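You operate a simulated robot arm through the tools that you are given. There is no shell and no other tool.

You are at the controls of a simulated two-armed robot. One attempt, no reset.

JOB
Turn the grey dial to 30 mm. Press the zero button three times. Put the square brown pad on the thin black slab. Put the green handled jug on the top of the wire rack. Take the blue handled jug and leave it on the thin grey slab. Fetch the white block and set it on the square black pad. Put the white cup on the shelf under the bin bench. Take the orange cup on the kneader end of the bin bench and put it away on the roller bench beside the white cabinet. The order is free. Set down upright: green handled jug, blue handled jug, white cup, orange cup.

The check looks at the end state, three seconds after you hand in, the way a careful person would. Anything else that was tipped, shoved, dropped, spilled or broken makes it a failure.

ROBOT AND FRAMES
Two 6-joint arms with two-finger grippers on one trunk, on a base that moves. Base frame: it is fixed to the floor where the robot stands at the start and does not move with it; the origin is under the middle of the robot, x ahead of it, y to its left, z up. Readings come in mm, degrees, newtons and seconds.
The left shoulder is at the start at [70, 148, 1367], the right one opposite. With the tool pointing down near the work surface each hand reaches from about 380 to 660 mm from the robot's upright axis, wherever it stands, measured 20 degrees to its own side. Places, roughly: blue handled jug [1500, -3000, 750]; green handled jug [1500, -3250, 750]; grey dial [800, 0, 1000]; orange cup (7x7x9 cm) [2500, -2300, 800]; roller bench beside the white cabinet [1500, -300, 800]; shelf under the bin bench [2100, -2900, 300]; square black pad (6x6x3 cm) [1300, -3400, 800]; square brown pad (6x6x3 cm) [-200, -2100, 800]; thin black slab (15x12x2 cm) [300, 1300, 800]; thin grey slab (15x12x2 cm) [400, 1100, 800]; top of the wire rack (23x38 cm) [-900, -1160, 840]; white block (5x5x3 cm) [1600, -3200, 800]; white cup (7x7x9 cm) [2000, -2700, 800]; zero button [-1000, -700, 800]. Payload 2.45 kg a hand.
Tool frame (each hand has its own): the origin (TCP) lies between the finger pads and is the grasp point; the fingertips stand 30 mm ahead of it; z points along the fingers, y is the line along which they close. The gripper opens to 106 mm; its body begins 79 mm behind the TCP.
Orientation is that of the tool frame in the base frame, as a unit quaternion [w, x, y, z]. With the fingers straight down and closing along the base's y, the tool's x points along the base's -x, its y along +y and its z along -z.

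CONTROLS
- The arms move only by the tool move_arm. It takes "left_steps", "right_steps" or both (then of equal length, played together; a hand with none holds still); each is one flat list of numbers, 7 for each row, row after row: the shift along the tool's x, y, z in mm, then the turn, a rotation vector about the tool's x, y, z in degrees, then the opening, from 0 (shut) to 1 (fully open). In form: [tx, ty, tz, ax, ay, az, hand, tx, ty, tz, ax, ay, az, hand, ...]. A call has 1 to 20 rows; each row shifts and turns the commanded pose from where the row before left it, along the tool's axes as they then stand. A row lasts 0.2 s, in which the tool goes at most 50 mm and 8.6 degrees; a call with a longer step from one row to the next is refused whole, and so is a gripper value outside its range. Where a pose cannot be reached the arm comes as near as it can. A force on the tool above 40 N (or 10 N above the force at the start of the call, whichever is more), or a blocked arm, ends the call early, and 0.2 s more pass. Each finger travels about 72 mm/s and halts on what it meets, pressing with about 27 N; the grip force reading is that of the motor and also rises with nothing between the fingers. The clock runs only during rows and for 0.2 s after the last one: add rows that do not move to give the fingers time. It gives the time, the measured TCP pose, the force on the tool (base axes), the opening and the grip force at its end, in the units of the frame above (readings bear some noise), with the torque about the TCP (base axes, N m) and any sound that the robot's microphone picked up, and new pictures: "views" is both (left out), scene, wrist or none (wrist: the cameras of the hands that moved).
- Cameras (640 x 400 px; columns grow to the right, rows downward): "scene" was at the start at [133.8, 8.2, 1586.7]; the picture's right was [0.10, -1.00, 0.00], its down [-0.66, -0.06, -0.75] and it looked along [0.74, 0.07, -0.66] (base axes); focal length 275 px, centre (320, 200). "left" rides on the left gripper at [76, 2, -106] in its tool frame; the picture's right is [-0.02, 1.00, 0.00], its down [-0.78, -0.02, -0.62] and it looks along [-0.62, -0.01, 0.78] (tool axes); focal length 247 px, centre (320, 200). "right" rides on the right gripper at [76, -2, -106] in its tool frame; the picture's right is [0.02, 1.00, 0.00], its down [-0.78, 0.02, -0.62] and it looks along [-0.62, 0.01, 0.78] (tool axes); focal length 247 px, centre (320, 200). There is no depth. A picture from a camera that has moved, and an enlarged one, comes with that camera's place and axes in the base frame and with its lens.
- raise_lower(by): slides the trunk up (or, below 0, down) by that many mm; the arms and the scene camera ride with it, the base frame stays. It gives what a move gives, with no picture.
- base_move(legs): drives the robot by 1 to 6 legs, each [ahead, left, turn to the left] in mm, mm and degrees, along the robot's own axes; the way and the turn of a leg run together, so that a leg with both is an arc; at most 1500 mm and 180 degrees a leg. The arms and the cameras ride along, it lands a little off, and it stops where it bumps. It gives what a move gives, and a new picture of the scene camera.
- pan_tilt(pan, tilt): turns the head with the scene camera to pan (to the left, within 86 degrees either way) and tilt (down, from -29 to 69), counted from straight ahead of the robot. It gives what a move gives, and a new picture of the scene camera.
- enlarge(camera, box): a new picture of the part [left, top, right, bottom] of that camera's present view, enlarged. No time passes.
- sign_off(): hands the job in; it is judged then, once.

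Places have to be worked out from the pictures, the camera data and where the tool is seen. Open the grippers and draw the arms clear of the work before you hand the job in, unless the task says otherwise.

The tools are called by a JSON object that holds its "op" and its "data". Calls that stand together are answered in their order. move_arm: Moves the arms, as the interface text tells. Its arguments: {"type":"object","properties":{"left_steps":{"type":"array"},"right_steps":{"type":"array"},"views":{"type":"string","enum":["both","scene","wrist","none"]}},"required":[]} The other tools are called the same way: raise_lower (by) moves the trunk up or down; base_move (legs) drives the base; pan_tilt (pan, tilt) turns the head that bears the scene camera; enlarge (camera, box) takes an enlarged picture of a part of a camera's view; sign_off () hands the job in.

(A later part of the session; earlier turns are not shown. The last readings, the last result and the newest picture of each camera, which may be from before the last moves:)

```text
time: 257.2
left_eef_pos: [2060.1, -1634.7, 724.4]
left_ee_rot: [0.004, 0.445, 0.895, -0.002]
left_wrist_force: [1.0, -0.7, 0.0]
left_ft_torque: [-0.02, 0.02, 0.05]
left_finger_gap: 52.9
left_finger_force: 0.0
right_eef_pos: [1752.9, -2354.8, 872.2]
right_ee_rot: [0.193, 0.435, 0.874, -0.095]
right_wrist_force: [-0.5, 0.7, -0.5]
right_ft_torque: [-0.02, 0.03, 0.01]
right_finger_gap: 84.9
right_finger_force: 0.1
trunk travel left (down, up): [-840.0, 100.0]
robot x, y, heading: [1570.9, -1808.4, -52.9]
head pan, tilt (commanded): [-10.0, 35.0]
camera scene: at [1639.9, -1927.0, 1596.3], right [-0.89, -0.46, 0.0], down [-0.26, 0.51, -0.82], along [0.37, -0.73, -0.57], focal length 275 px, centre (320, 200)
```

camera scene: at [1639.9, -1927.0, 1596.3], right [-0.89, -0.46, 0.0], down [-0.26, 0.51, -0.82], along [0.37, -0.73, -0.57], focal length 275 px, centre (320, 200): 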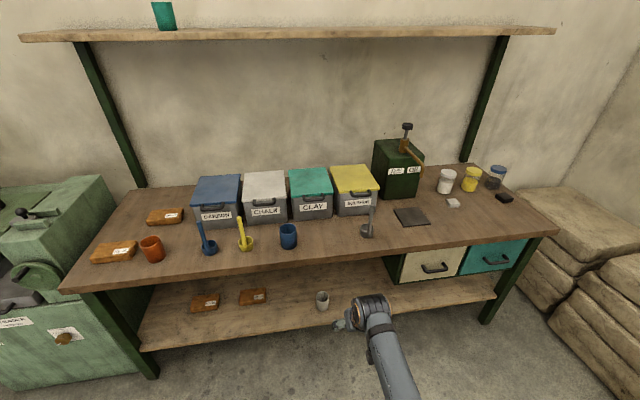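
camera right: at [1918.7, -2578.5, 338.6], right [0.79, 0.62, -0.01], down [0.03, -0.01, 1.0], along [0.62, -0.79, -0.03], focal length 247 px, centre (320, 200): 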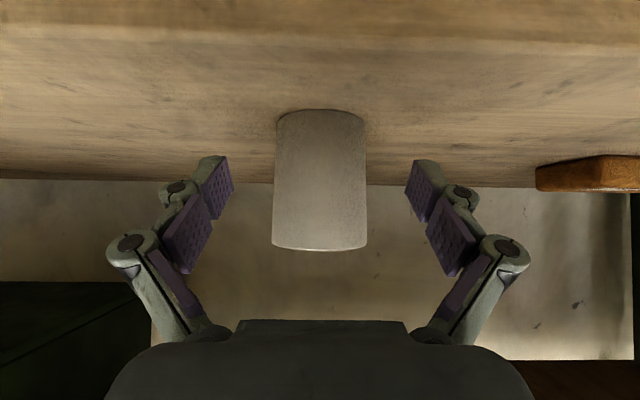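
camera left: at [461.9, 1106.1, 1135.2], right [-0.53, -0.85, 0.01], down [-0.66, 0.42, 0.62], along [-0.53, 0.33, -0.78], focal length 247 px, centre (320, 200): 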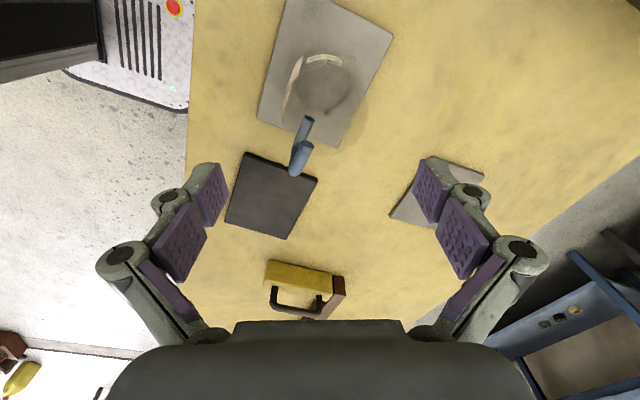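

The shelf cup stands fine. Next the white block: I strafe right and move up so the right hand is in front of it.

{"op": "base_move", "data": {"legs": [[0, -665, 0], [330, 0, 0]]}}

{"op": "pan_tilt", "data": {"pan": -10, "tilt": 45}}

{"op": "move_arm", "data": {"right_steps": [0, 0, 0, 0, 0, 0, 0.8], "views": "wrist"}}

{"op": "enlarge", "data": {"camera": "scene", "box": [260, 150, 500, 300]}}

```text
time: 262.7
left_eef_pos: [1726.7, -2291.3, 723.1]
left_ee_rot: [0.004, 0.443, 0.896, -0.002]
left_wrist_force: [-0.8, -0.2, -0.4]
left_ft_torque: [-0.01, 0.03, 0.0]
left_finger_gap: 53.2
left_finger_force: 0.1
right_eef_pos: [1425.4, -3013.8, 871.5]
right_ee_rot: [0.194, 0.433, 0.875, -0.096]
right_wrist_force: [-0.4, 0.0, 0.7]
right_ft_torque: [0.03, 0.02, 0.0]
right_finger_gap: 85.0
right_finger_force: 0.0
trunk travel left (down, up): [-840.0, 100.0]
robot x, y, heading: [1236.3, -2468.2, -52.6]
head pan, tilt (commanded): [-10.0, 35.0]
camera scene: at [1309.1, -2584.8, 1596.5], right [-0.89, -0.46, 0.0], down [-0.26, 0.51, -0.82], along [0.38, -0.73, -0.57], focal length 275 px, centre (320, 200)
```

scene: 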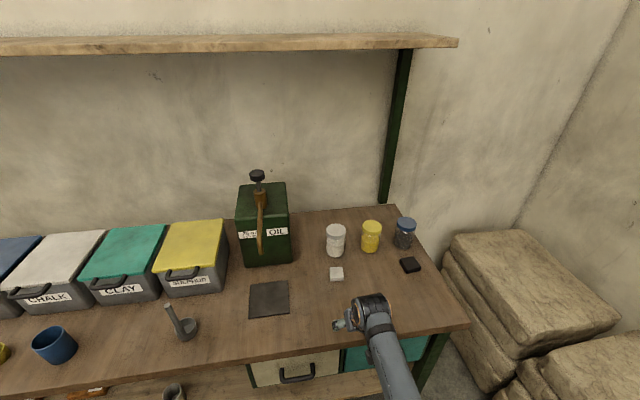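

```text
time: 263.4
left_eef_pos: [1727.7, -2291.5, 722.7]
left_ee_rot: [0.004, 0.443, 0.896, -0.002]
left_wrist_force: [-0.1, -0.4, -0.6]
left_ft_torque: [0.02, 0.0, 0.0]
left_finger_gap: 53.1
left_finger_force: 0.1
right_eef_pos: [1425.5, -3014.0, 871.8]
right_ee_rot: [0.194, 0.432, 0.876, -0.094]
right_wrist_force: [-0.4, 0.2, 0.4]
right_ft_torque: [0.01, 0.01, 0.02]
right_finger_gap: 85.1
right_finger_force: 0.0
trunk travel left (down, up): [-840.0, 100.0]
robot x, y, heading: [1239.7, -2467.8, -52.4]
head pan, tilt (commanded): [-10.0, 45.0]
camera scene: at [1307.2, -2580.5, 1581.6], right [-0.89, -0.46, 0.0], down [-0.33, 0.63, -0.71], along [0.33, -0.63, -0.71], focal length 275 px, centre (320, 200)
```

scene: 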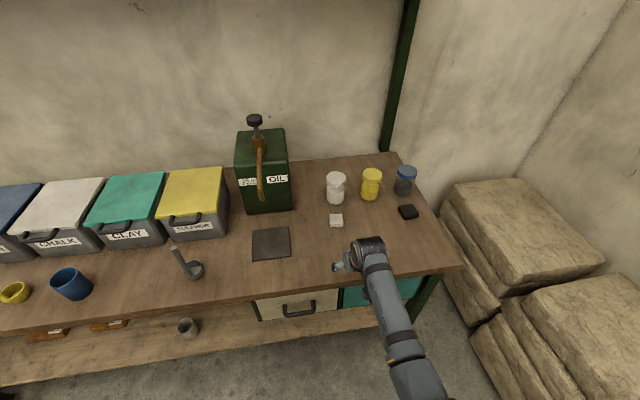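

```text
time: 263.8
left_eef_pos: [1727.8, -2291.3, 723.9]
left_ee_rot: [0.004, 0.443, 0.897, -0.002]
left_wrist_force: [1.6, 0.9, -0.9]
left_ft_torque: [-0.01, 0.02, 0.01]
left_finger_gap: 53.0
left_finger_force: 0.0
right_eef_pos: [1425.1, -3014.0, 872.2]
right_ee_rot: [0.194, 0.432, 0.876, -0.095]
right_wrist_force: [0.2, -0.1, -0.5]
right_ft_torque: [0.02, 0.01, 0.02]
right_finger_gap: 85.1
right_finger_force: 0.1
trunk travel left (down, up): [-840.0, 100.0]
robot x, y, heading: [1235.7, -2468.8, -52.7]
head pan, tilt (commanded): [-10.0, 45.0]
camera right: at [1353.0, -2926.3, 934.7], right [0.78, 0.62, -0.01], down [0.28, -0.35, 0.89], along [0.55, -0.7, -0.45], focal length 247 px, centre (320, 200)
```

right: 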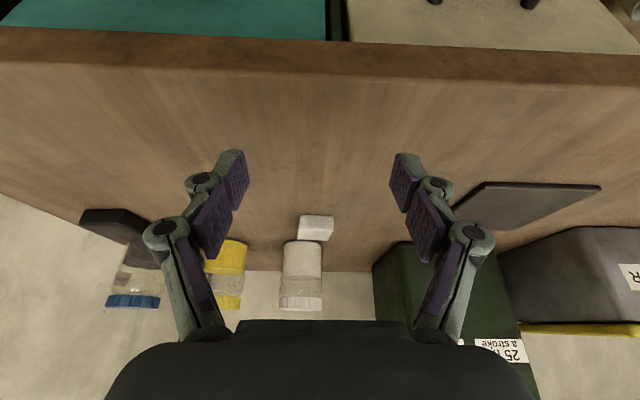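

```text
2.67 times, centred on (380, 225) of scene
camera zoom: at [1306.6, -2579.6, 1581.6], right [-0.89, -0.46, 0.0], down [-0.33, 0.63, -0.71], along [0.33, -0.63, -0.71], focal length 734 px, centre (160, 133)
```

zoom: 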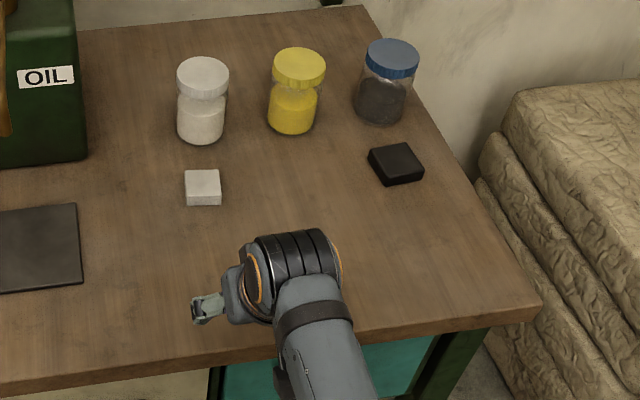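

Block centre about [1561, −3196], black pad near [1337, −3367]; the block is straight ahead of the hand by about 227 mm. I roll forward 140 mm and re-check.

{"op": "base_move", "data": {"legs": [[140, 0, 0]]}}

{"op": "move_arm", "data": {"right_steps": [0, 0, 0, 0, 0, 0, 0.8], "views": "wrist"}}

{"op": "enlarge", "data": {"camera": "right", "box": [240, 120, 400, 220]}}

{"op": "enlarge", "data": {"camera": "scene", "box": [260, 180, 500, 330]}}

```text
time: 265.1
left_eef_pos: [1812.5, -2403.8, 723.9]
left_ee_rot: [0.005, 0.443, 0.896, -0.002]
left_wrist_force: [0.2, 0.9, -0.7]
left_ft_torque: [-0.01, -0.01, -0.01]
left_finger_gap: 53.2
left_finger_force: 0.0
right_eef_pos: [1509.7, -3126.1, 873.0]
right_ee_rot: [0.194, 0.434, 0.875, -0.095]
right_wrist_force: [0.4, 0.0, -0.1]
right_ft_torque: [0.02, -0.05, 0.01]
right_finger_gap: 84.9
right_finger_force: 0.0
trunk travel left (down, up): [-840.0, 100.0]
robot x, y, heading: [1320.0, -2579.1, -53.1]
head pan, tilt (commanded): [-10.0, 45.0]
camera scene: at [1390.7, -2690.1, 1581.8], right [-0.89, -0.46, 0.0], down [-0.32, 0.63, -0.71], along [0.33, -0.63, -0.71], focal length 275 px, centre (320, 200)
```

scene: 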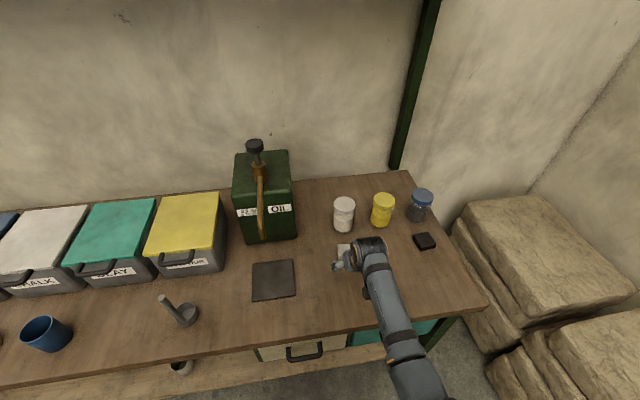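

```text
time: 265.5
left_eef_pos: [1812.6, -2403.4, 723.5]
left_ee_rot: [0.005, 0.443, 0.897, -0.002]
left_wrist_force: [0.5, -0.1, -0.4]
left_ft_torque: [0.02, 0.0, 0.01]
left_finger_gap: 53.0
left_finger_force: 0.1
right_eef_pos: [1510.8, -3126.0, 872.8]
right_ee_rot: [0.194, 0.433, 0.875, -0.095]
right_wrist_force: [-0.6, -0.2, -0.2]
right_ft_torque: [-0.01, -0.02, 0.02]
right_finger_gap: 84.7
right_finger_force: 0.1
trunk travel left (down, up): [-840.0, 100.0]
robot x, y, heading: [1323.4, -2581.2, -52.9]
head pan, tilt (commanded): [-10.0, 45.0]
camera right: at [1437.4, -3037.9, 935.0], right [0.78, 0.62, -0.01], down [0.28, -0.35, 0.89], along [0.55, -0.7, -0.45], focal length 247 px, centre (320, 200)
```

right: 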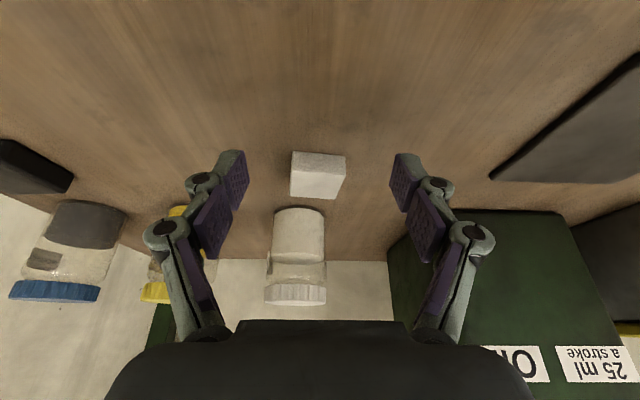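

```text
4.00 times, centred on (320, 170) of right
camera zoom: at [1437.4, -3037.9, 935.0], right [0.78, 0.62, -0.01], down [0.28, -0.35, 0.89], along [0.55, -0.7, -0.45], focal length 988 px, centre (320, 320)
```

zoom: 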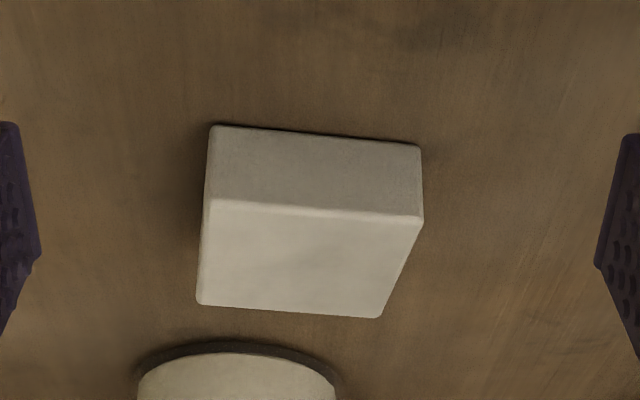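

```text
2.67 times, centred on (380, 255) of scene
camera zoom: at [1391.2, -2690.8, 1581.7], right [-0.89, -0.46, 0.0], down [-0.32, 0.63, -0.71], along [0.32, -0.63, -0.71], focal length 734 px, centre (160, 53)
```

zoom: 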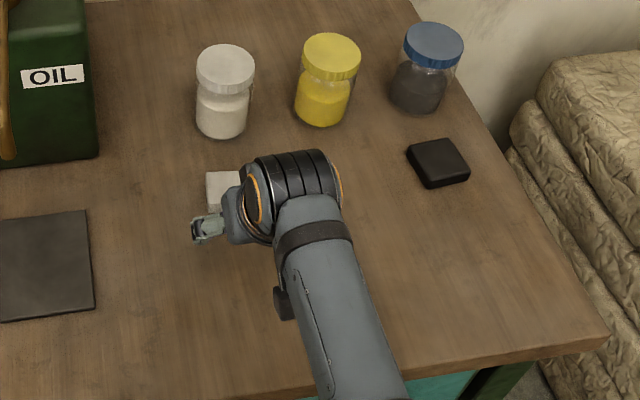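

The block's top is at z≈812, its centre 104 mm ahead of the TCP and centred sideways. I move forward 93 mm above it and descend to TCP 837.

{"op": "move_arm", "data": {"right_steps": [-42.1, -1, 19.6, 0, 0, 0, 0.8, -42.1, 0, 19.6, 0, 0, 0, 0.8, 5.07, 0, 10.87, 0, 0, 0, 0.8, 5.07, 0, 10.87, 0, 0, 0, 0.8, 5.07, 0, 10.87, 0, 0, 0, 0.8, 0, 0, 0, 0, 0, 0, 0.8], "views": "wrist"}}

```text
time: 266.9
left_eef_pos: [1813.4, -2403.5, 724.1]
left_ee_rot: [0.004, 0.443, 0.896, -0.003]
left_wrist_force: [0.9, -0.1, 0.2]
left_ft_torque: [0.01, -0.01, 0.02]
left_finger_gap: 53.0
left_finger_force: 0.2
right_eef_pos: [1565.0, -3198.7, 835.8]
right_ee_rot: [0.194, 0.434, 0.875, -0.095]
right_wrist_force: [0.2, -0.1, 0.5]
right_ft_torque: [0.0, -0.03, -0.01]
right_finger_gap: 84.6
right_finger_force: 0.0
trunk travel left (down, up): [-840.0, 100.0]
robot x, y, heading: [1325.9, -2578.6, -52.8]
head pan, tilt (commanded): [-10.0, 45.0]
camera right: at [1493.6, -3112.0, 898.4], right [0.78, 0.62, -0.01], down [0.28, -0.35, 0.89], along [0.55, -0.7, -0.45], focal length 247 px, centre (320, 200)
```

right: 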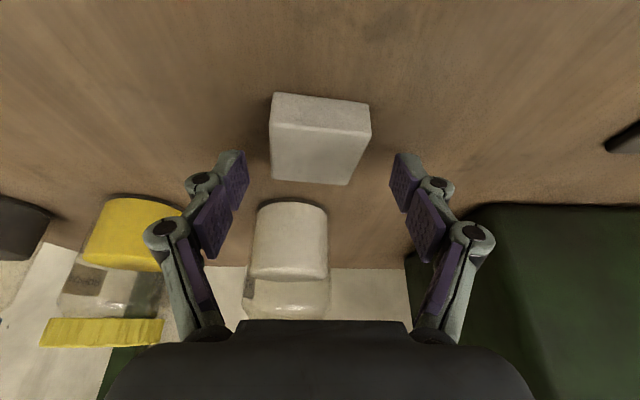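

The block lies between the fingers. Descending the last bit in small steps, watching for contact with the bench.

{"op": "move_arm", "data": {"right_steps": [1.7, 0, 3.62, 0, 0, 0, 0.8, 1.7, 0, 3.62, 0, 0, 0, 0.8, 1.27, 0, 2.7, 0, 0, 0, 0.8, 0, 0, 0, 0, 0, 0, 0.8], "views": "none"}}

```text
time: 267.9
left_eef_pos: [1813.2, -2404.1, 724.5]
left_ee_rot: [0.005, 0.443, 0.897, -0.002]
left_wrist_force: [-0.1, 0.2, -0.7]
left_ft_torque: [0.0, 0.01, -0.01]
left_finger_gap: 53.2
left_finger_force: 0.1
right_eef_pos: [1565.9, -3201.6, 823.7]
right_ee_rot: [0.193, 0.433, 0.875, -0.094]
right_wrist_force: [0.1, 0.9, -0.4]
right_ft_torque: [-0.01, 0.0, 0.0]
right_finger_gap: 84.6
right_finger_force: 0.0
trunk travel left (down, up): [-840.0, 100.0]
robot x, y, heading: [1323.8, -2583.3, -52.8]
head pan, tilt (commanded): [-10.0, 45.0]
```

No contact at 824. Lower 3 mm more and close on the block.

{"op": "move_arm", "data": {"right_steps": [1.27, 0, 2.7, 0, 0, 0, 0.8, 0, 0, 0, 0, 0, 0, 0.8, 0, 0, 0, 0, 0, 0, 0.3, 0, 0, 0, 0, 0, 0, 0.2, 0, 0, 0, 0, 0, 0, 0.2, 0, 0, 0, 0, 0, 0, 0.2], "views": "wrist"}}

```text
time: 269.2
left_eef_pos: [1811.9, -2401.5, 724.3]
left_ee_rot: [0.005, 0.443, 0.897, -0.003]
left_wrist_force: [-0.6, 0.2, 0.4]
left_ft_torque: [0.0, 0.04, 0.0]
left_finger_gap: 53.2
left_finger_force: 0.1
right_eef_pos: [1567.4, -3202.5, 830.7]
right_ee_rot: [0.202, 0.432, 0.873, -0.1]
right_wrist_force: [-5.9, 8.0, 21.3]
right_ft_torque: [0.37, 0.36, -0.12]
right_finger_gap: 47.9
right_finger_force: 26.9
trunk travel left (down, up): [-840.0, 100.0]
robot x, y, heading: [1323.9, -2577.9, -52.4]
head pan, tilt (commanded): [-10.0, 45.0]
stopped in row 6 (right hand): the force on the tool passed its limit at 41 N (the readings are from after the stop); the commanded pose is now the measured one
camera right: at [1494.5, -3113.9, 891.0], right [0.78, 0.62, -0.01], down [0.27, -0.33, 0.9], along [0.56, -0.71, -0.43], focal length 247 px, centre (320, 200)
```

right: 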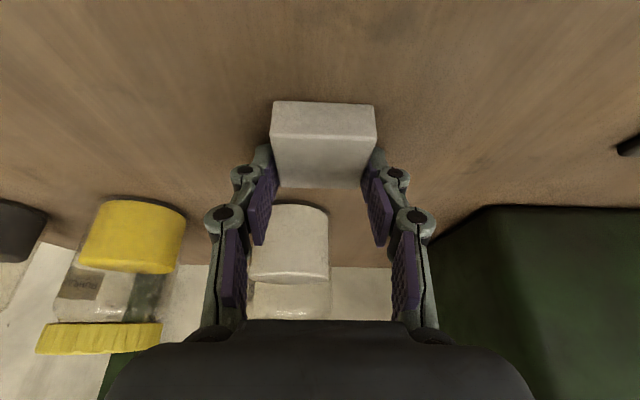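

The block is gripped at 48 mm (fingertips pressed the bench a little as they closed). I lift it 50 mm.

{"op": "move_arm", "data": {"right_steps": [-4.2, 0, -9, 0, 0, 0, 0.2, -8.45, 0, -18.1, 0, 0, 0, 0.2, -8.45, 0, -18.1, 0, 0, 0, 0.2, 0, 0, 0, 0, 0, 0, 0.2], "views": "both"}}

```text
time: 270.2
left_eef_pos: [1813.7, -2404.7, 723.4]
left_ee_rot: [0.003, 0.443, 0.896, -0.001]
left_wrist_force: [0.0, -0.8, -0.4]
left_ft_torque: [0.02, 0.0, 0.02]
left_finger_gap: 52.9
left_finger_force: 0.0
right_eef_pos: [1567.3, -3202.5, 873.7]
right_ee_rot: [0.197, 0.432, 0.875, -0.096]
right_wrist_force: [0.3, 0.1, -4.4]
right_ft_torque: [0.0, 0.02, -0.02]
right_finger_gap: 47.7
right_finger_force: 26.6
trunk travel left (down, up): [-840.0, 100.0]
robot x, y, heading: [1325.1, -2580.6, -52.4]
head pan, tilt (commanded): [-10.0, 45.0]
camera scene: at [1392.6, -2693.7, 1581.4], right [-0.89, -0.46, 0.0], down [-0.32, 0.63, -0.71], along [0.32, -0.63, -0.71], focal length 275 px, centre (320, 200)
camera right: at [1495.0, -3115.5, 936.4], right [0.78, 0.62, -0.01], down [0.28, -0.34, 0.9], along [0.56, -0.71, -0.44], focal length 247 px, centre (320, 200)
```

scene: 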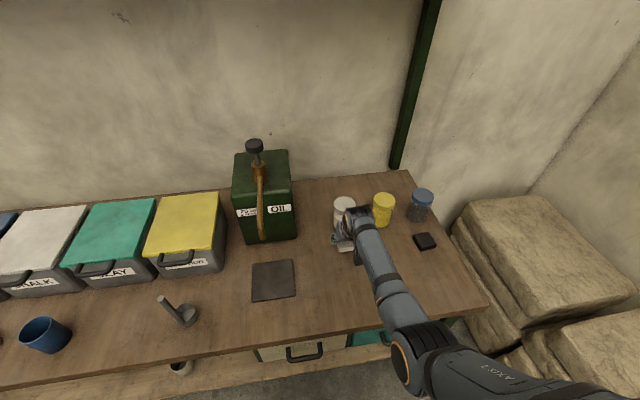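
right: 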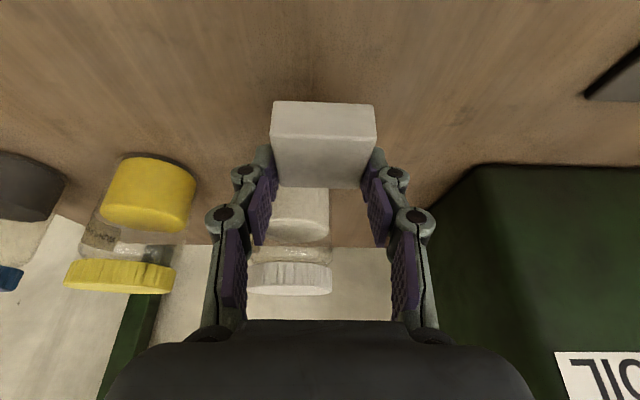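

The block is held securely. I raise it 20 mm more and strafe right 284 mm toward the black pad at about [1333, −3365].

{"op": "move_arm", "data": {"right_steps": [-8.45, 0, -18.1, 0, 0, 0, 0.2, 0, 0, 0, 0, 0, 0, 0.2], "views": "none"}}

{"op": "base_move", "data": {"legs": [[0, -284, -0.3]]}}

{"op": "move_arm", "data": {"right_steps": [0, 0, 0, 0, 0, 0, 0.2], "views": "wrist"}}

{"op": "enlarge", "data": {"camera": "scene", "box": [260, 160, 500, 310]}}

```text
time: 270.8
left_eef_pos: [1814.9, -2404.3, 724.2]
left_ee_rot: [0.004, 0.443, 0.897, -0.001]
left_wrist_force: [0.3, 0.1, 0.4]
left_ft_torque: [-0.01, -0.02, 0.0]
left_finger_gap: 52.9
left_finger_force: 0.0
right_eef_pos: [1567.7, -3203.2, 896.3]
right_ee_rot: [0.198, 0.433, 0.874, -0.097]
right_wrist_force: [0.0, -0.5, -3.5]
right_ft_torque: [-0.02, 0.0, 0.02]
right_finger_gap: 47.7
right_finger_force: 26.9
trunk travel left (down, up): [-840.0, 100.0]
robot x, y, heading: [1323.5, -2576.8, -52.3]
head pan, tilt (commanded): [-10.0, 45.0]
```

```text
time: 272.8
left_eef_pos: [1591.4, -2577.7, 723.3]
left_ee_rot: [0.004, 0.447, 0.895, -0.004]
left_wrist_force: [-0.3, 0.1, 0.4]
left_ft_torque: [0.01, 0.01, 0.01]
left_finger_gap: 53.0
left_finger_force: 0.1
right_eef_pos: [1338.6, -3374.9, 897.5]
right_ee_rot: [0.198, 0.437, 0.872, -0.099]
right_wrist_force: [-0.5, 0.2, -2.6]
right_ft_torque: [-0.03, 0.0, 0.01]
right_finger_gap: 47.7
right_finger_force: 27.5
trunk travel left (down, up): [-840.0, 100.0]
robot x, y, heading: [1099.4, -2752.2, -53.3]
head pan, tilt (commanded): [-10.0, 45.0]
camera scene: at [1168.5, -2861.7, 1581.5], right [-0.89, -0.45, 0.0], down [-0.32, 0.63, -0.71], along [0.32, -0.63, -0.71], focal length 275 px, centre (320, 200)
```

scene: 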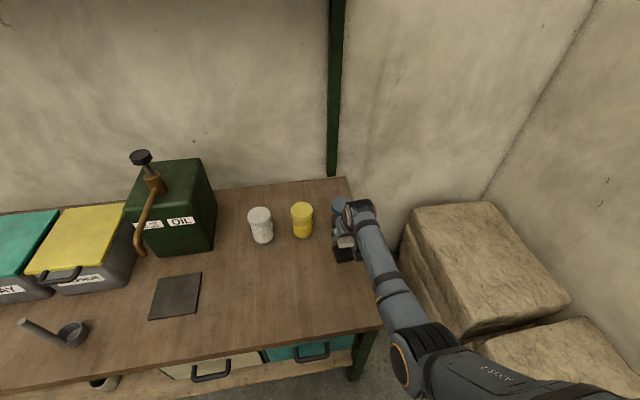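

```text
time: 273.2
left_eef_pos: [1592.2, -2579.1, 722.5]
left_ee_rot: [0.004, 0.447, 0.895, -0.003]
left_wrist_force: [0.5, 0.4, 0.8]
left_ft_torque: [-0.03, 0.03, 0.01]
left_finger_gap: 53.2
left_finger_force: 0.1
right_eef_pos: [1338.5, -3374.8, 897.2]
right_ee_rot: [0.198, 0.437, 0.872, -0.097]
right_wrist_force: [0.4, 0.3, -4.1]
right_ft_torque: [-0.02, 0.01, -0.02]
right_finger_gap: 47.3
right_finger_force: 27.2
trunk travel left (down, up): [-840.0, 100.0]
robot x, y, heading: [1100.5, -2749.4, -53.1]
head pan, tilt (commanded): [-10.0, 45.0]
camera right: at [1267.3, -3285.1, 957.7], right [0.79, 0.62, -0.01], down [0.28, -0.34, 0.9], along [0.55, -0.71, -0.44], focal length 247 px, centre (320, 200)
```

right: 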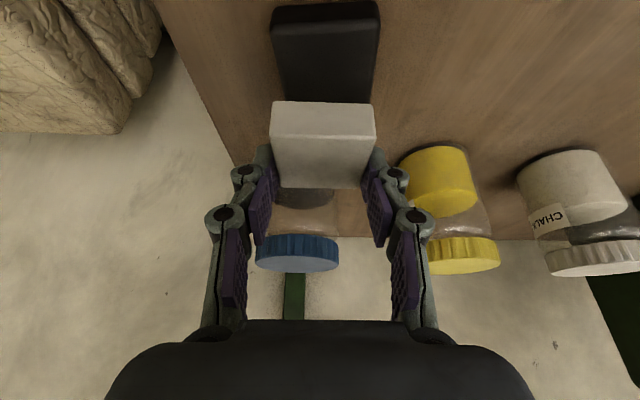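

```text
2.67 times, centred on (380, 235) of scene
camera zoom: at [1168.0, -2862.1, 1581.5], right [-0.89, -0.45, 0.0], down [-0.32, 0.63, -0.71], along [0.32, -0.63, -0.71], focal length 734 px, centre (160, 107)
```

zoom: 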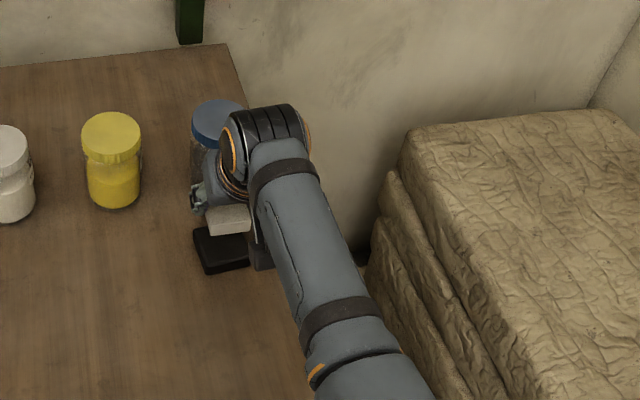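

Pad and block are aligned in the wrist view to within a few millimetres. I lower the block toward the pad, stopping just above it.

{"op": "move_arm", "data": {"right_steps": [2.5, 1.7, 9.9, 0, 0, 0, 0.2, 4.3, 0, 9, 0, 0, 0, 0.2, 4.3, 0, 9, 0, 0, 0, 0.2, 0, 0, 0, 0, 0, 0, 0.2], "views": "both"}}

{"op": "enlarge", "data": {"camera": "right", "box": [240, 0, 420, 200]}}

{"op": "enlarge", "data": {"camera": "scene", "box": [310, 200, 390, 270]}}

```text
time: 274.2
left_eef_pos: [1590.3, -2578.6, 723.9]
left_ee_rot: [0.004, 0.448, 0.894, -0.001]
left_wrist_force: [0.0, -0.2, 0.3]
left_ft_torque: [0.0, -0.04, -0.01]
left_finger_gap: 53.0
left_finger_force: 0.1
right_eef_pos: [1342.1, -3374.8, 865.7]
right_ee_rot: [0.198, 0.437, 0.872, -0.098]
right_wrist_force: [-0.5, -0.3, -3.9]
right_ft_torque: [0.02, -0.05, 0.0]
right_finger_gap: 47.6
right_finger_force: 27.2
trunk travel left (down, up): [-840.0, 100.0]
robot x, y, heading: [1100.2, -2748.1, -53.2]
head pan, tilt (commanded): [-10.0, 45.0]
camera scene: at [1167.0, -2862.8, 1581.5], right [-0.89, -0.45, 0.0], down [-0.32, 0.63, -0.71], along [0.32, -0.63, -0.71], focal length 275 px, centre (320, 200)
camera right: at [1270.1, -3285.7, 927.8], right [0.79, 0.62, -0.01], down [0.28, -0.34, 0.9], along [0.55, -0.71, -0.44], focal length 247 px, centre (320, 200)
```

scene: 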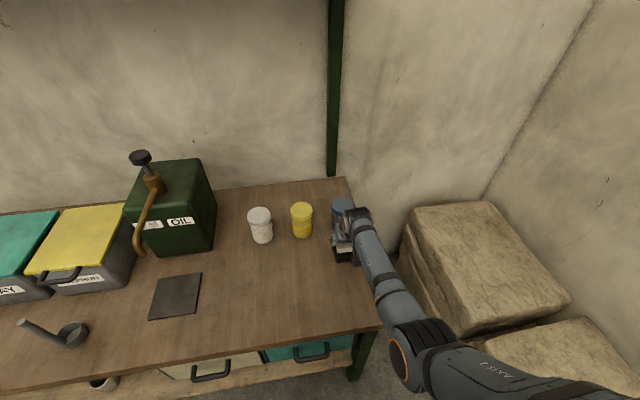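
right: 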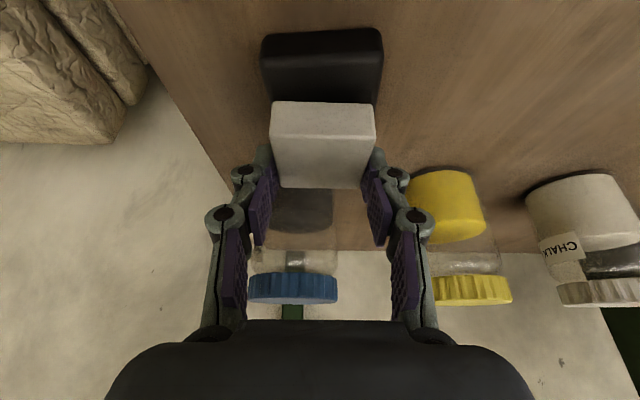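

```text
2.00 times, centred on (330, 100) of right
camera zoom: at [1270.1, -3285.7, 927.8], right [0.79, 0.62, -0.01], down [0.28, -0.34, 0.9], along [0.55, -0.71, -0.44], focal length 494 px, centre (300, 400)
```

zoom: 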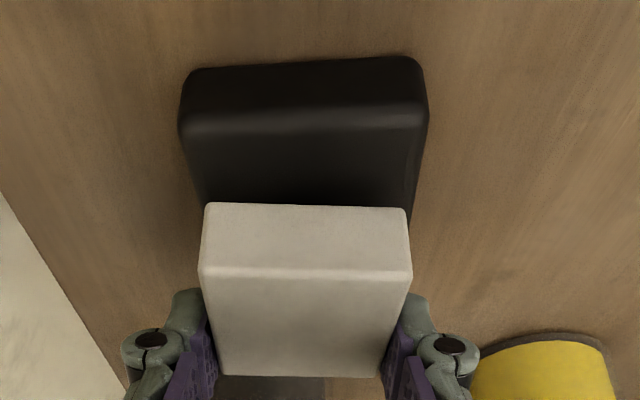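

```text
5.71 times, centred on (350, 235) of scene
camera zoom: at [1167.0, -2862.8, 1581.5], right [-0.89, -0.45, 0.0], down [-0.32, 0.63, -0.71], along [0.32, -0.63, -0.71], focal length 1573 px, centre (149, 0)
```

zoom: 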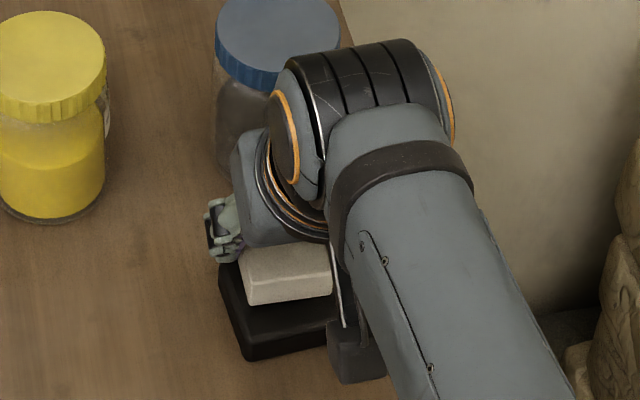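

The block is about 11 mm inside the pad's front edge and 15 mm above it. I shift back 6 mm and lower 9 mm.

{"op": "move_arm", "data": {"right_steps": [5.4, -0.8, -2.6, 0, 0, 0, 0.2, 2.15, 0, 4.5, 0, 0, 0, 0.2, 1.7, 0, 3.6, 0, 0, 0, 0.2, 0, 0, 0, 0, 0, 0, 0.2], "views": "wrist"}}

{"op": "enlarge", "data": {"camera": "right", "box": [240, 0, 420, 200]}}

```text
time: 275.2
left_eef_pos: [1589.7, -2577.9, 723.9]
left_ee_rot: [0.003, 0.448, 0.894, -0.002]
left_wrist_force: [-0.4, 0.5, 0.4]
left_ft_torque: [-0.04, -0.01, -0.01]
left_finger_gap: 53.0
left_finger_force: 0.1
right_eef_pos: [1336.8, -3370.7, 856.0]
right_ee_rot: [0.198, 0.437, 0.872, -0.098]
right_wrist_force: [-0.1, -0.1, -3.0]
right_ft_torque: [0.0, -0.03, -0.02]
right_finger_gap: 47.4
right_finger_force: 27.4
trunk travel left (down, up): [-840.0, 100.0]
robot x, y, heading: [1101.1, -2751.0, -53.2]
head pan, tilt (commanded): [-10.0, 45.0]
camera right: at [1265.2, -3282.0, 918.1], right [0.79, 0.62, -0.01], down [0.28, -0.34, 0.9], along [0.55, -0.71, -0.44], focal length 247 px, centre (320, 200)
```

right: 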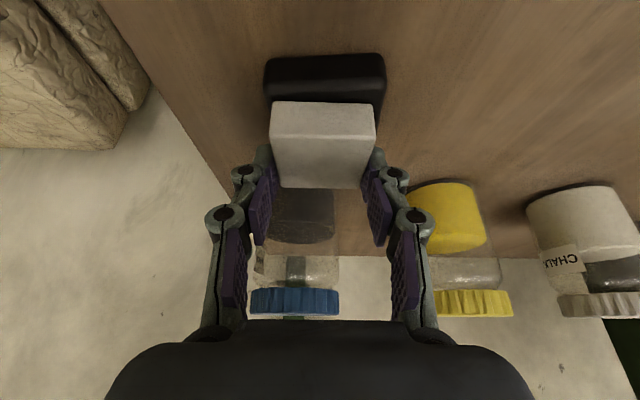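

```text
2.00 times, centred on (330, 100) of right
camera zoom: at [1265.2, -3282.0, 918.1], right [0.79, 0.62, -0.01], down [0.28, -0.34, 0.9], along [0.55, -0.71, -0.44], focal length 494 px, centre (300, 400)
```

zoom: 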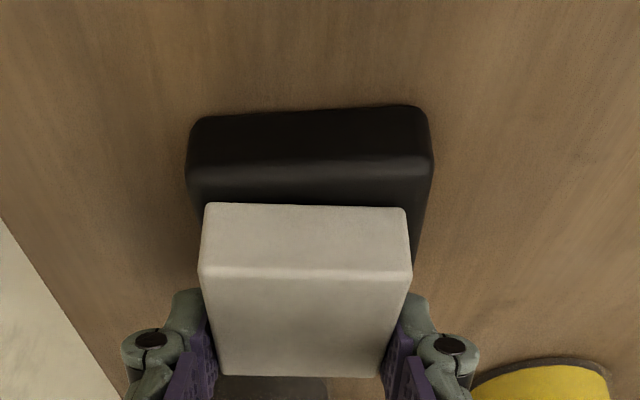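

Inset is now about 6 mm and height 6–7 mm. Lower 4 mm, then finer steps.

{"op": "move_arm", "data": {"right_steps": [0.86, 0, 1.8, 0, 0, 0, 0.2, 0.86, 0, 1.8, 0, 0, 0, 0.2, 0, 0, 0, 0, 0, 0, 0.2], "views": "none"}}

{"op": "move_arm", "data": {"right_steps": [0.86, 0, 1.8, 0, 0, 0, 0.2, 0, 0, 0, 0, 0, 0, 0.2], "views": "wrist"}}

```text
time: 276.0
left_eef_pos: [1590.3, -2577.6, 723.6]
left_ee_rot: [0.004, 0.446, 0.895, -0.002]
left_wrist_force: [-0.3, 0.0, -0.3]
left_ft_torque: [0.0, 0.0, 0.01]
left_finger_gap: 53.1
left_finger_force: 0.1
right_eef_pos: [1336.0, -3371.1, 854.8]
right_ee_rot: [0.2, 0.437, 0.871, -0.099]
right_wrist_force: [-1.4, -1.8, 5.8]
right_ft_torque: [-0.03, -0.22, 0.02]
right_finger_gap: 47.7
right_finger_force: 27.1
trunk travel left (down, up): [-840.0, 100.0]
robot x, y, heading: [1099.9, -2750.1, -53.2]
head pan, tilt (commanded): [-10.0, 45.0]
```

```text
time: 276.6
left_eef_pos: [1589.8, -2577.5, 724.0]
left_ee_rot: [0.005, 0.447, 0.895, -0.002]
left_wrist_force: [0.3, -0.2, 0.1]
left_ft_torque: [-0.03, 0.04, -0.01]
left_finger_gap: 52.8
left_finger_force: 0.1
right_eef_pos: [1337.2, -3370.6, 855.0]
right_ee_rot: [0.201, 0.436, 0.871, -0.1]
right_wrist_force: [-0.9, -5.0, 14.8]
right_ft_torque: [0.01, -0.18, -0.02]
right_finger_gap: 47.5
right_finger_force: 26.9
trunk travel left (down, up): [-840.0, 100.0]
robot x, y, heading: [1099.2, -2749.3, -53.1]
head pan, tilt (commanded): [-10.0, 45.0]
camera right: at [1265.4, -3281.3, 915.3], right [0.79, 0.61, -0.01], down [0.27, -0.34, 0.9], along [0.55, -0.71, -0.43], focal length 247 px, centre (320, 200)
```

right: 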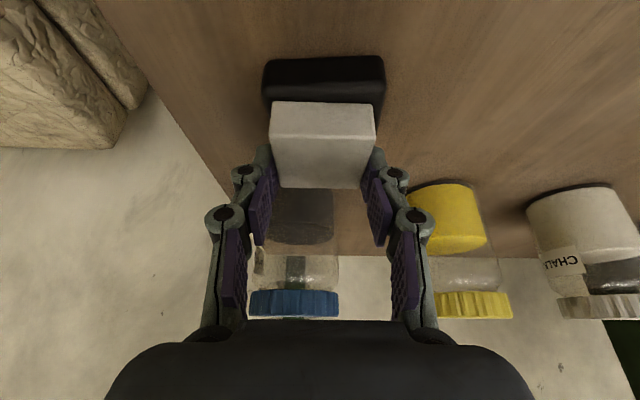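

Contact with the pad (15 N). I relieve 2 mm, open the fingers, then lift away.

{"op": "move_arm", "data": {"right_steps": [-0.9, 0, -1.8, 0, 0, 0, 0.2, 0, 0, 0, 0, 0, 0, 0.5, 0, 0, 0, 0, 0, 0, 0.65, 0, 0, 0, 0, 0, 0, 0.75, -2.1, 0, -4.5, 0, 0, 0, 0.8, -8.6, 0, -18, 0, 0, 0, 0.8, -12.9, 0, -27, 0, 0, 0, 0.8, 0, 0, 0, 0, 0, 0, 0.8], "views": "both"}}

{"op": "enlarge", "data": {"camera": "right", "box": [240, 40, 420, 200]}}

{"op": "enlarge", "data": {"camera": "scene", "box": [310, 200, 390, 270]}}

```text
time: 278.4
left_eef_pos: [1590.7, -2577.3, 722.9]
left_ee_rot: [0.004, 0.447, 0.895, -0.002]
left_wrist_force: [-0.7, -0.5, 0.3]
left_ft_torque: [-0.01, -0.01, 0.0]
left_finger_gap: 53.1
left_finger_force: 0.0
right_eef_pos: [1337.7, -3370.4, 909.3]
right_ee_rot: [0.197, 0.437, 0.872, -0.097]
right_wrist_force: [-0.1, 0.0, -0.5]
right_ft_torque: [0.03, 0.03, 0.04]
right_finger_gap: 84.6
right_finger_force: 0.0
trunk travel left (down, up): [-840.0, 100.0]
robot x, y, heading: [1100.5, -2749.6, -53.3]
head pan, tilt (commanded): [-10.0, 45.0]
camera scene: at [1166.9, -2862.3, 1581.6], right [-0.89, -0.45, 0.0], down [-0.32, 0.63, -0.71], along [0.32, -0.63, -0.71], focal length 275 px, centre (320, 200)
camera right: at [1265.8, -3281.6, 970.1], right [0.79, 0.62, -0.01], down [0.28, -0.34, 0.9], along [0.55, -0.71, -0.44], focal length 247 px, centre (320, 200)
```

scene: 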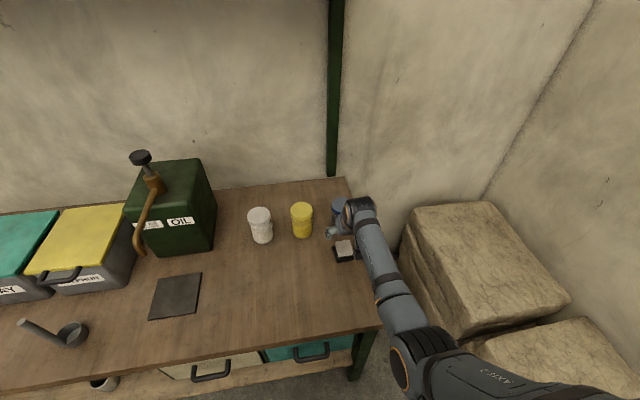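
right: 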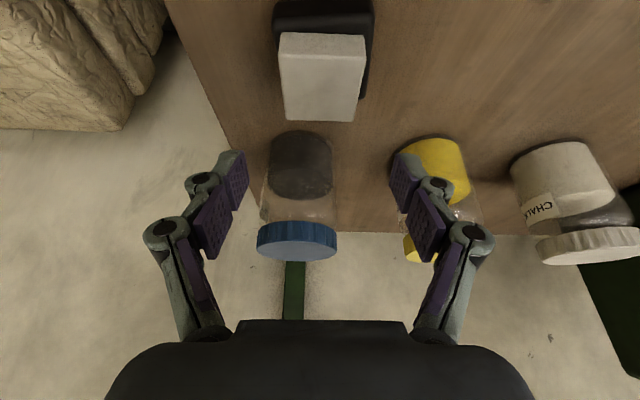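

```text
2.50 times, centred on (330, 120) of right
camera zoom: at [1265.8, -3281.6, 970.1], right [0.79, 0.62, -0.01], down [0.28, -0.34, 0.9], along [0.55, -0.71, -0.44], focal length 617 px, centre (295, 400)
```

zoom: 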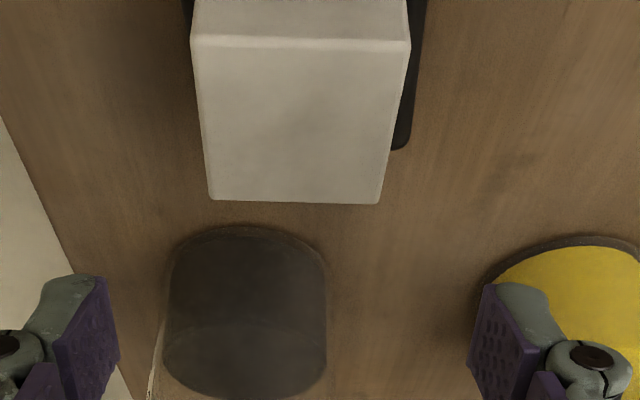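

```text
5.71 times, centred on (350, 235) of scene
camera zoom: at [1166.9, -2862.3, 1581.6], right [-0.89, -0.45, 0.0], down [-0.32, 0.63, -0.71], along [0.32, -0.63, -0.71], focal length 1573 px, centre (149, 0)
```

zoom: 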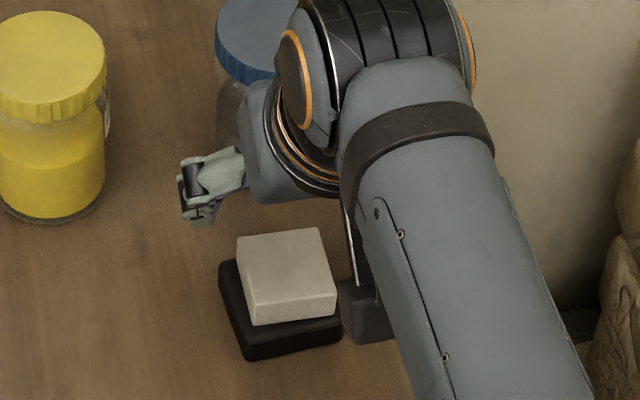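

The white block sits squarely on the black pad. Next the brown pad: I raise the trunk, back away, move to mid-aisle and turn to face the sink bench.

{"op": "raise_lower", "data": {"by": 100}}

{"op": "base_move", "data": {"legs": [[-450, 0, 0.4], [0, 450, 0], [0, 0, -90], [0, -1000, 0]]}}

{"op": "pan_tilt", "data": {"pan": 10, "tilt": 42}}

```text
time: 279.7
left_eef_pos: [1591.8, -2577.7, 823.0]
left_ee_rot: [0.004, 0.447, 0.894, -0.002]
left_wrist_force: [0.5, -1.0, 0.6]
left_ft_torque: [0.0, -0.02, -0.01]
left_finger_gap: 53.0
left_finger_force: 0.1
right_eef_pos: [1336.7, -3370.6, 1008.2]
right_ee_rot: [0.198, 0.437, 0.872, -0.098]
right_wrist_force: [0.2, 0.9, 0.2]
right_ft_torque: [0.02, -0.02, 0.01]
right_finger_gap: 84.8
right_finger_force: 0.0
trunk travel left (down, up): [-940.0, 0.0]
robot x, y, heading: [1100.3, -2748.4, -53.3]
head pan, tilt (commanded): [-10.0, 45.0]
```

```text
time: 293.4
left_eef_pos: [755.9, -1813.5, 823.7]
left_ee_rot: [0.0, 0.949, 0.317, -0.004]
left_wrist_force: [-0.1, 0.0, -0.8]
left_ft_torque: [-0.02, -0.03, -0.02]
left_finger_gap: 52.7
left_finger_force: 0.0
right_eef_pos: [-36.2, -1559.7, 1008.8]
right_ee_rot: [0.071, 0.925, 0.308, -0.209]
right_wrist_force: [-0.4, -0.1, -0.1]
right_ft_torque: [0.01, -0.01, -0.01]
right_finger_gap: 84.6
right_finger_force: 0.0
trunk travel left (down, up): [-940.0, 0.0]
robot x, y, heading: [585.0, -1321.7, -143.5]
head pan, tilt (commanded): [-10.0, 45.0]
camera scene: at [472.5, -1389.2, 1681.6], right [-0.45, 0.89, 0.0], down [0.63, 0.32, -0.71], along [-0.63, -0.32, -0.71], focal length 275 px, centre (320, 200)
```

scene: 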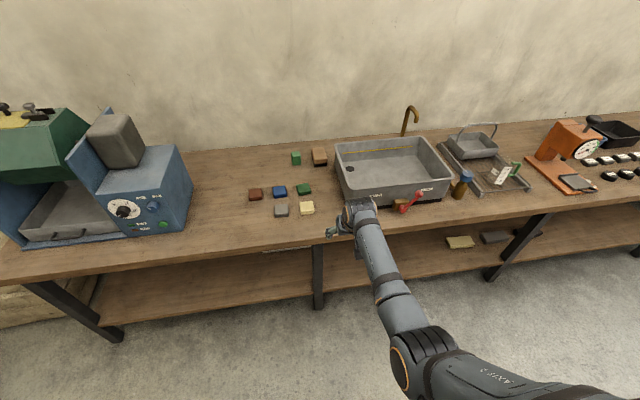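

```text
time: 294.2
left_eef_pos: [755.7, -1811.6, 823.9]
left_ee_rot: [0.002, 0.948, 0.317, -0.004]
left_wrist_force: [-0.4, -0.1, 0.6]
left_ft_torque: [0.0, 0.0, -0.02]
left_finger_gap: 52.8
left_finger_force: 0.1
right_eef_pos: [-35.7, -1559.6, 1008.0]
right_ee_rot: [0.07, 0.925, 0.308, -0.209]
right_wrist_force: [-0.6, -0.1, 0.3]
right_ft_torque: [-0.01, -0.01, -0.01]
right_finger_gap: 84.9
right_finger_force: 0.1
trunk travel left (down, up): [-940.0, 0.0]
robot x, y, heading: [582.9, -1322.2, -143.3]
head pan, tilt (commanded): [10.0, 42.0]
camera scene: at [487.0, -1412.3, 1685.9], right [-0.73, 0.68, 0.0], down [0.46, 0.49, -0.74], along [-0.51, -0.54, -0.67], focal length 275 px, centre (320, 200)
```

scene: 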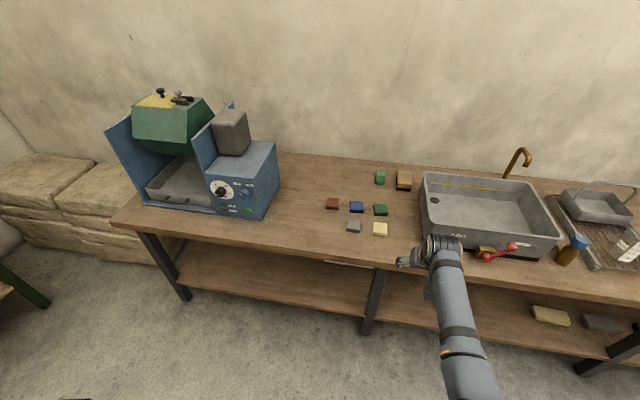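

I can see the pads; I'll enlarge to identify the square brown one.

{"op": "enlarge", "data": {"camera": "scene", "box": [300, 150, 460, 250]}}

```text
4.00 times, centred on (380, 200) of scene
camera zoom: at [487.0, -1412.3, 1685.9], right [-0.73, 0.68, 0.0], down [0.46, 0.49, -0.74], along [-0.51, -0.54, -0.67], focal length 1101 px, centre (80, 200)
```

zoom: 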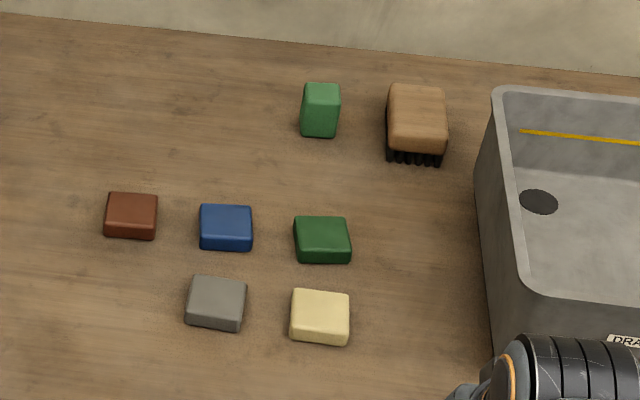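

The brown pad (dark brown, leftmost) is at about [−208, −2063]. I'll align the base, unfold the left hand forward and tilt it 25°.

{"op": "base_move", "data": {"legs": [[0, -73, 0.5]]}}

{"op": "move_arm", "data": {"left_steps": [-33, -26, -8.3, 0, 0, 0, 0.8, -33, -26, -8.3, 0, 0, 0, 0.8, -33, -26, -8.3, 0, 0, 0, 0.8, -33, -26, -8.3, 0, 0, 0, 0.8, -33, -26, -8.3, 0, 0, 0, 0.8, -33, -26, -8.3, 0, 0, 0, 0.8, -33, -26, -8.3, 0, 0, 0, 0.8, -33, -26, -8.3, 0, 0, 0, 0.8, -33, -26, -8.3, 0, 0, 0, 0.8, -33, -26, -8.3, 0, 0, 0, 0.8, -33, -26, -8.3, 0, 0, 0, 0.8, -33, -26, -8.3, 0, 0, 0, 0.8, 0, 0, 0, 0, -8.33, 0, 0.8, 0, 0, 0, 0, -8.33, 0, 0.8, 0, 0, 0, 0, -8.33, 0, 0.8, 0, 0, 0, 0, 0, 0, 0.8], "views": "both"}}

```text
time: 295.2
left_eef_pos: [719.2, -1756.9, 821.1]
left_ee_rot: [-0.002, 0.947, 0.321, -0.006]
left_wrist_force: [0.4, -2.1, -0.4]
left_ft_torque: [0.03, 0.04, 0.01]
left_finger_gap: 53.0
left_finger_force: 0.2
right_eef_pos: [-73.7, -1512.3, 1009.7]
right_ee_rot: [0.069, 0.924, 0.313, -0.209]
right_wrist_force: [0.1, -0.9, 0.1]
right_ft_torque: [0.09, 0.07, -0.03]
right_finger_gap: 84.6
right_finger_force: 0.1
trunk travel left (down, up): [-940.0, 0.0]
robot x, y, heading: [539.9, -1267.2, -142.7]
head pan, tilt (commanded): [10.0, 42.0]
camera scene: at [451.1, -1364.3, 1685.8], right [-0.74, 0.68, 0.01], down [0.45, 0.5, -0.74], along [-0.51, -0.54, -0.67], focal length 275 px, centre (320, 200)
```

scene: 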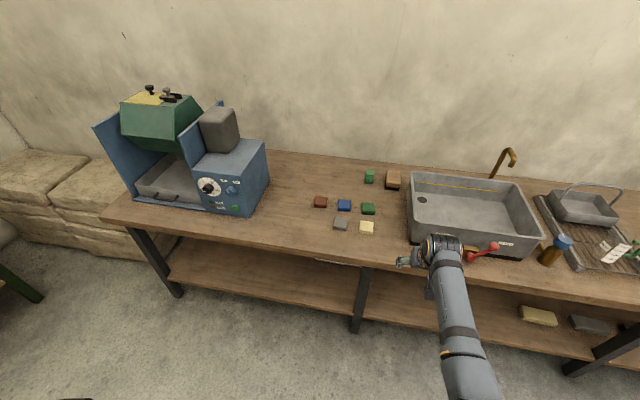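

```text
time: 298.6
left_eef_pos: [213.7, -1745.6, 927.4]
left_ee_rot: [0.07, 0.924, 0.312, -0.21]
left_wrist_force: [-0.5, -0.6, 0.0]
left_ft_torque: [0.01, 0.02, 0.02]
left_finger_gap: 84.9
left_finger_force: 0.1
right_eef_pos: [-76.8, -1507.6, 1009.3]
right_ee_rot: [0.073, 0.924, 0.312, -0.208]
right_wrist_force: [1.1, 0.1, -0.3]
right_ft_torque: [0.0, -0.02, -0.02]
right_finger_gap: 84.7
right_finger_force: 0.0
trunk travel left (down, up): [-940.0, 0.0]
robot x, y, heading: [540.6, -1261.4, -142.7]
head pan, tilt (commanded): [10.0, 42.0]
camera scene: at [444.8, -1356.9, 1685.9], right [-0.73, 0.68, 0.0], down [0.45, 0.49, -0.74], along [-0.5, -0.55, -0.67], focal length 275 px, centre (320, 200)
camera left: at [305.5, -1679.4, 990.3], right [0.59, -0.81, 0.01], down [-0.36, -0.25, 0.9], along [-0.72, -0.53, -0.44], focal length 247 px, centre (320, 200)
```

scene: 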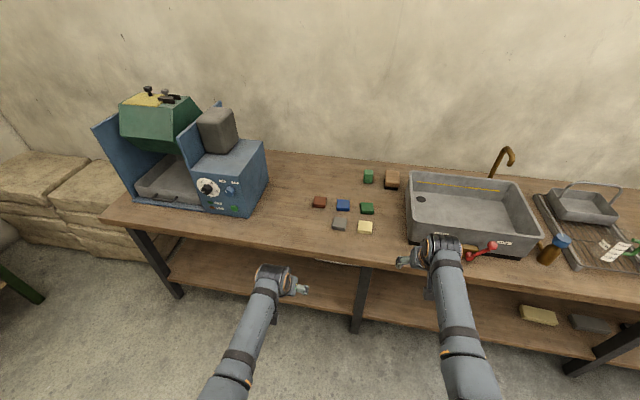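
left: 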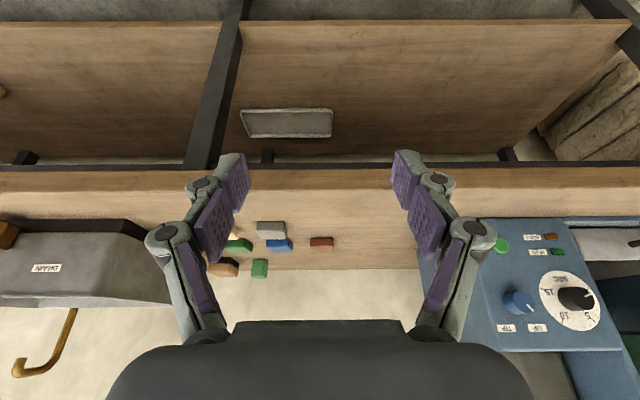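

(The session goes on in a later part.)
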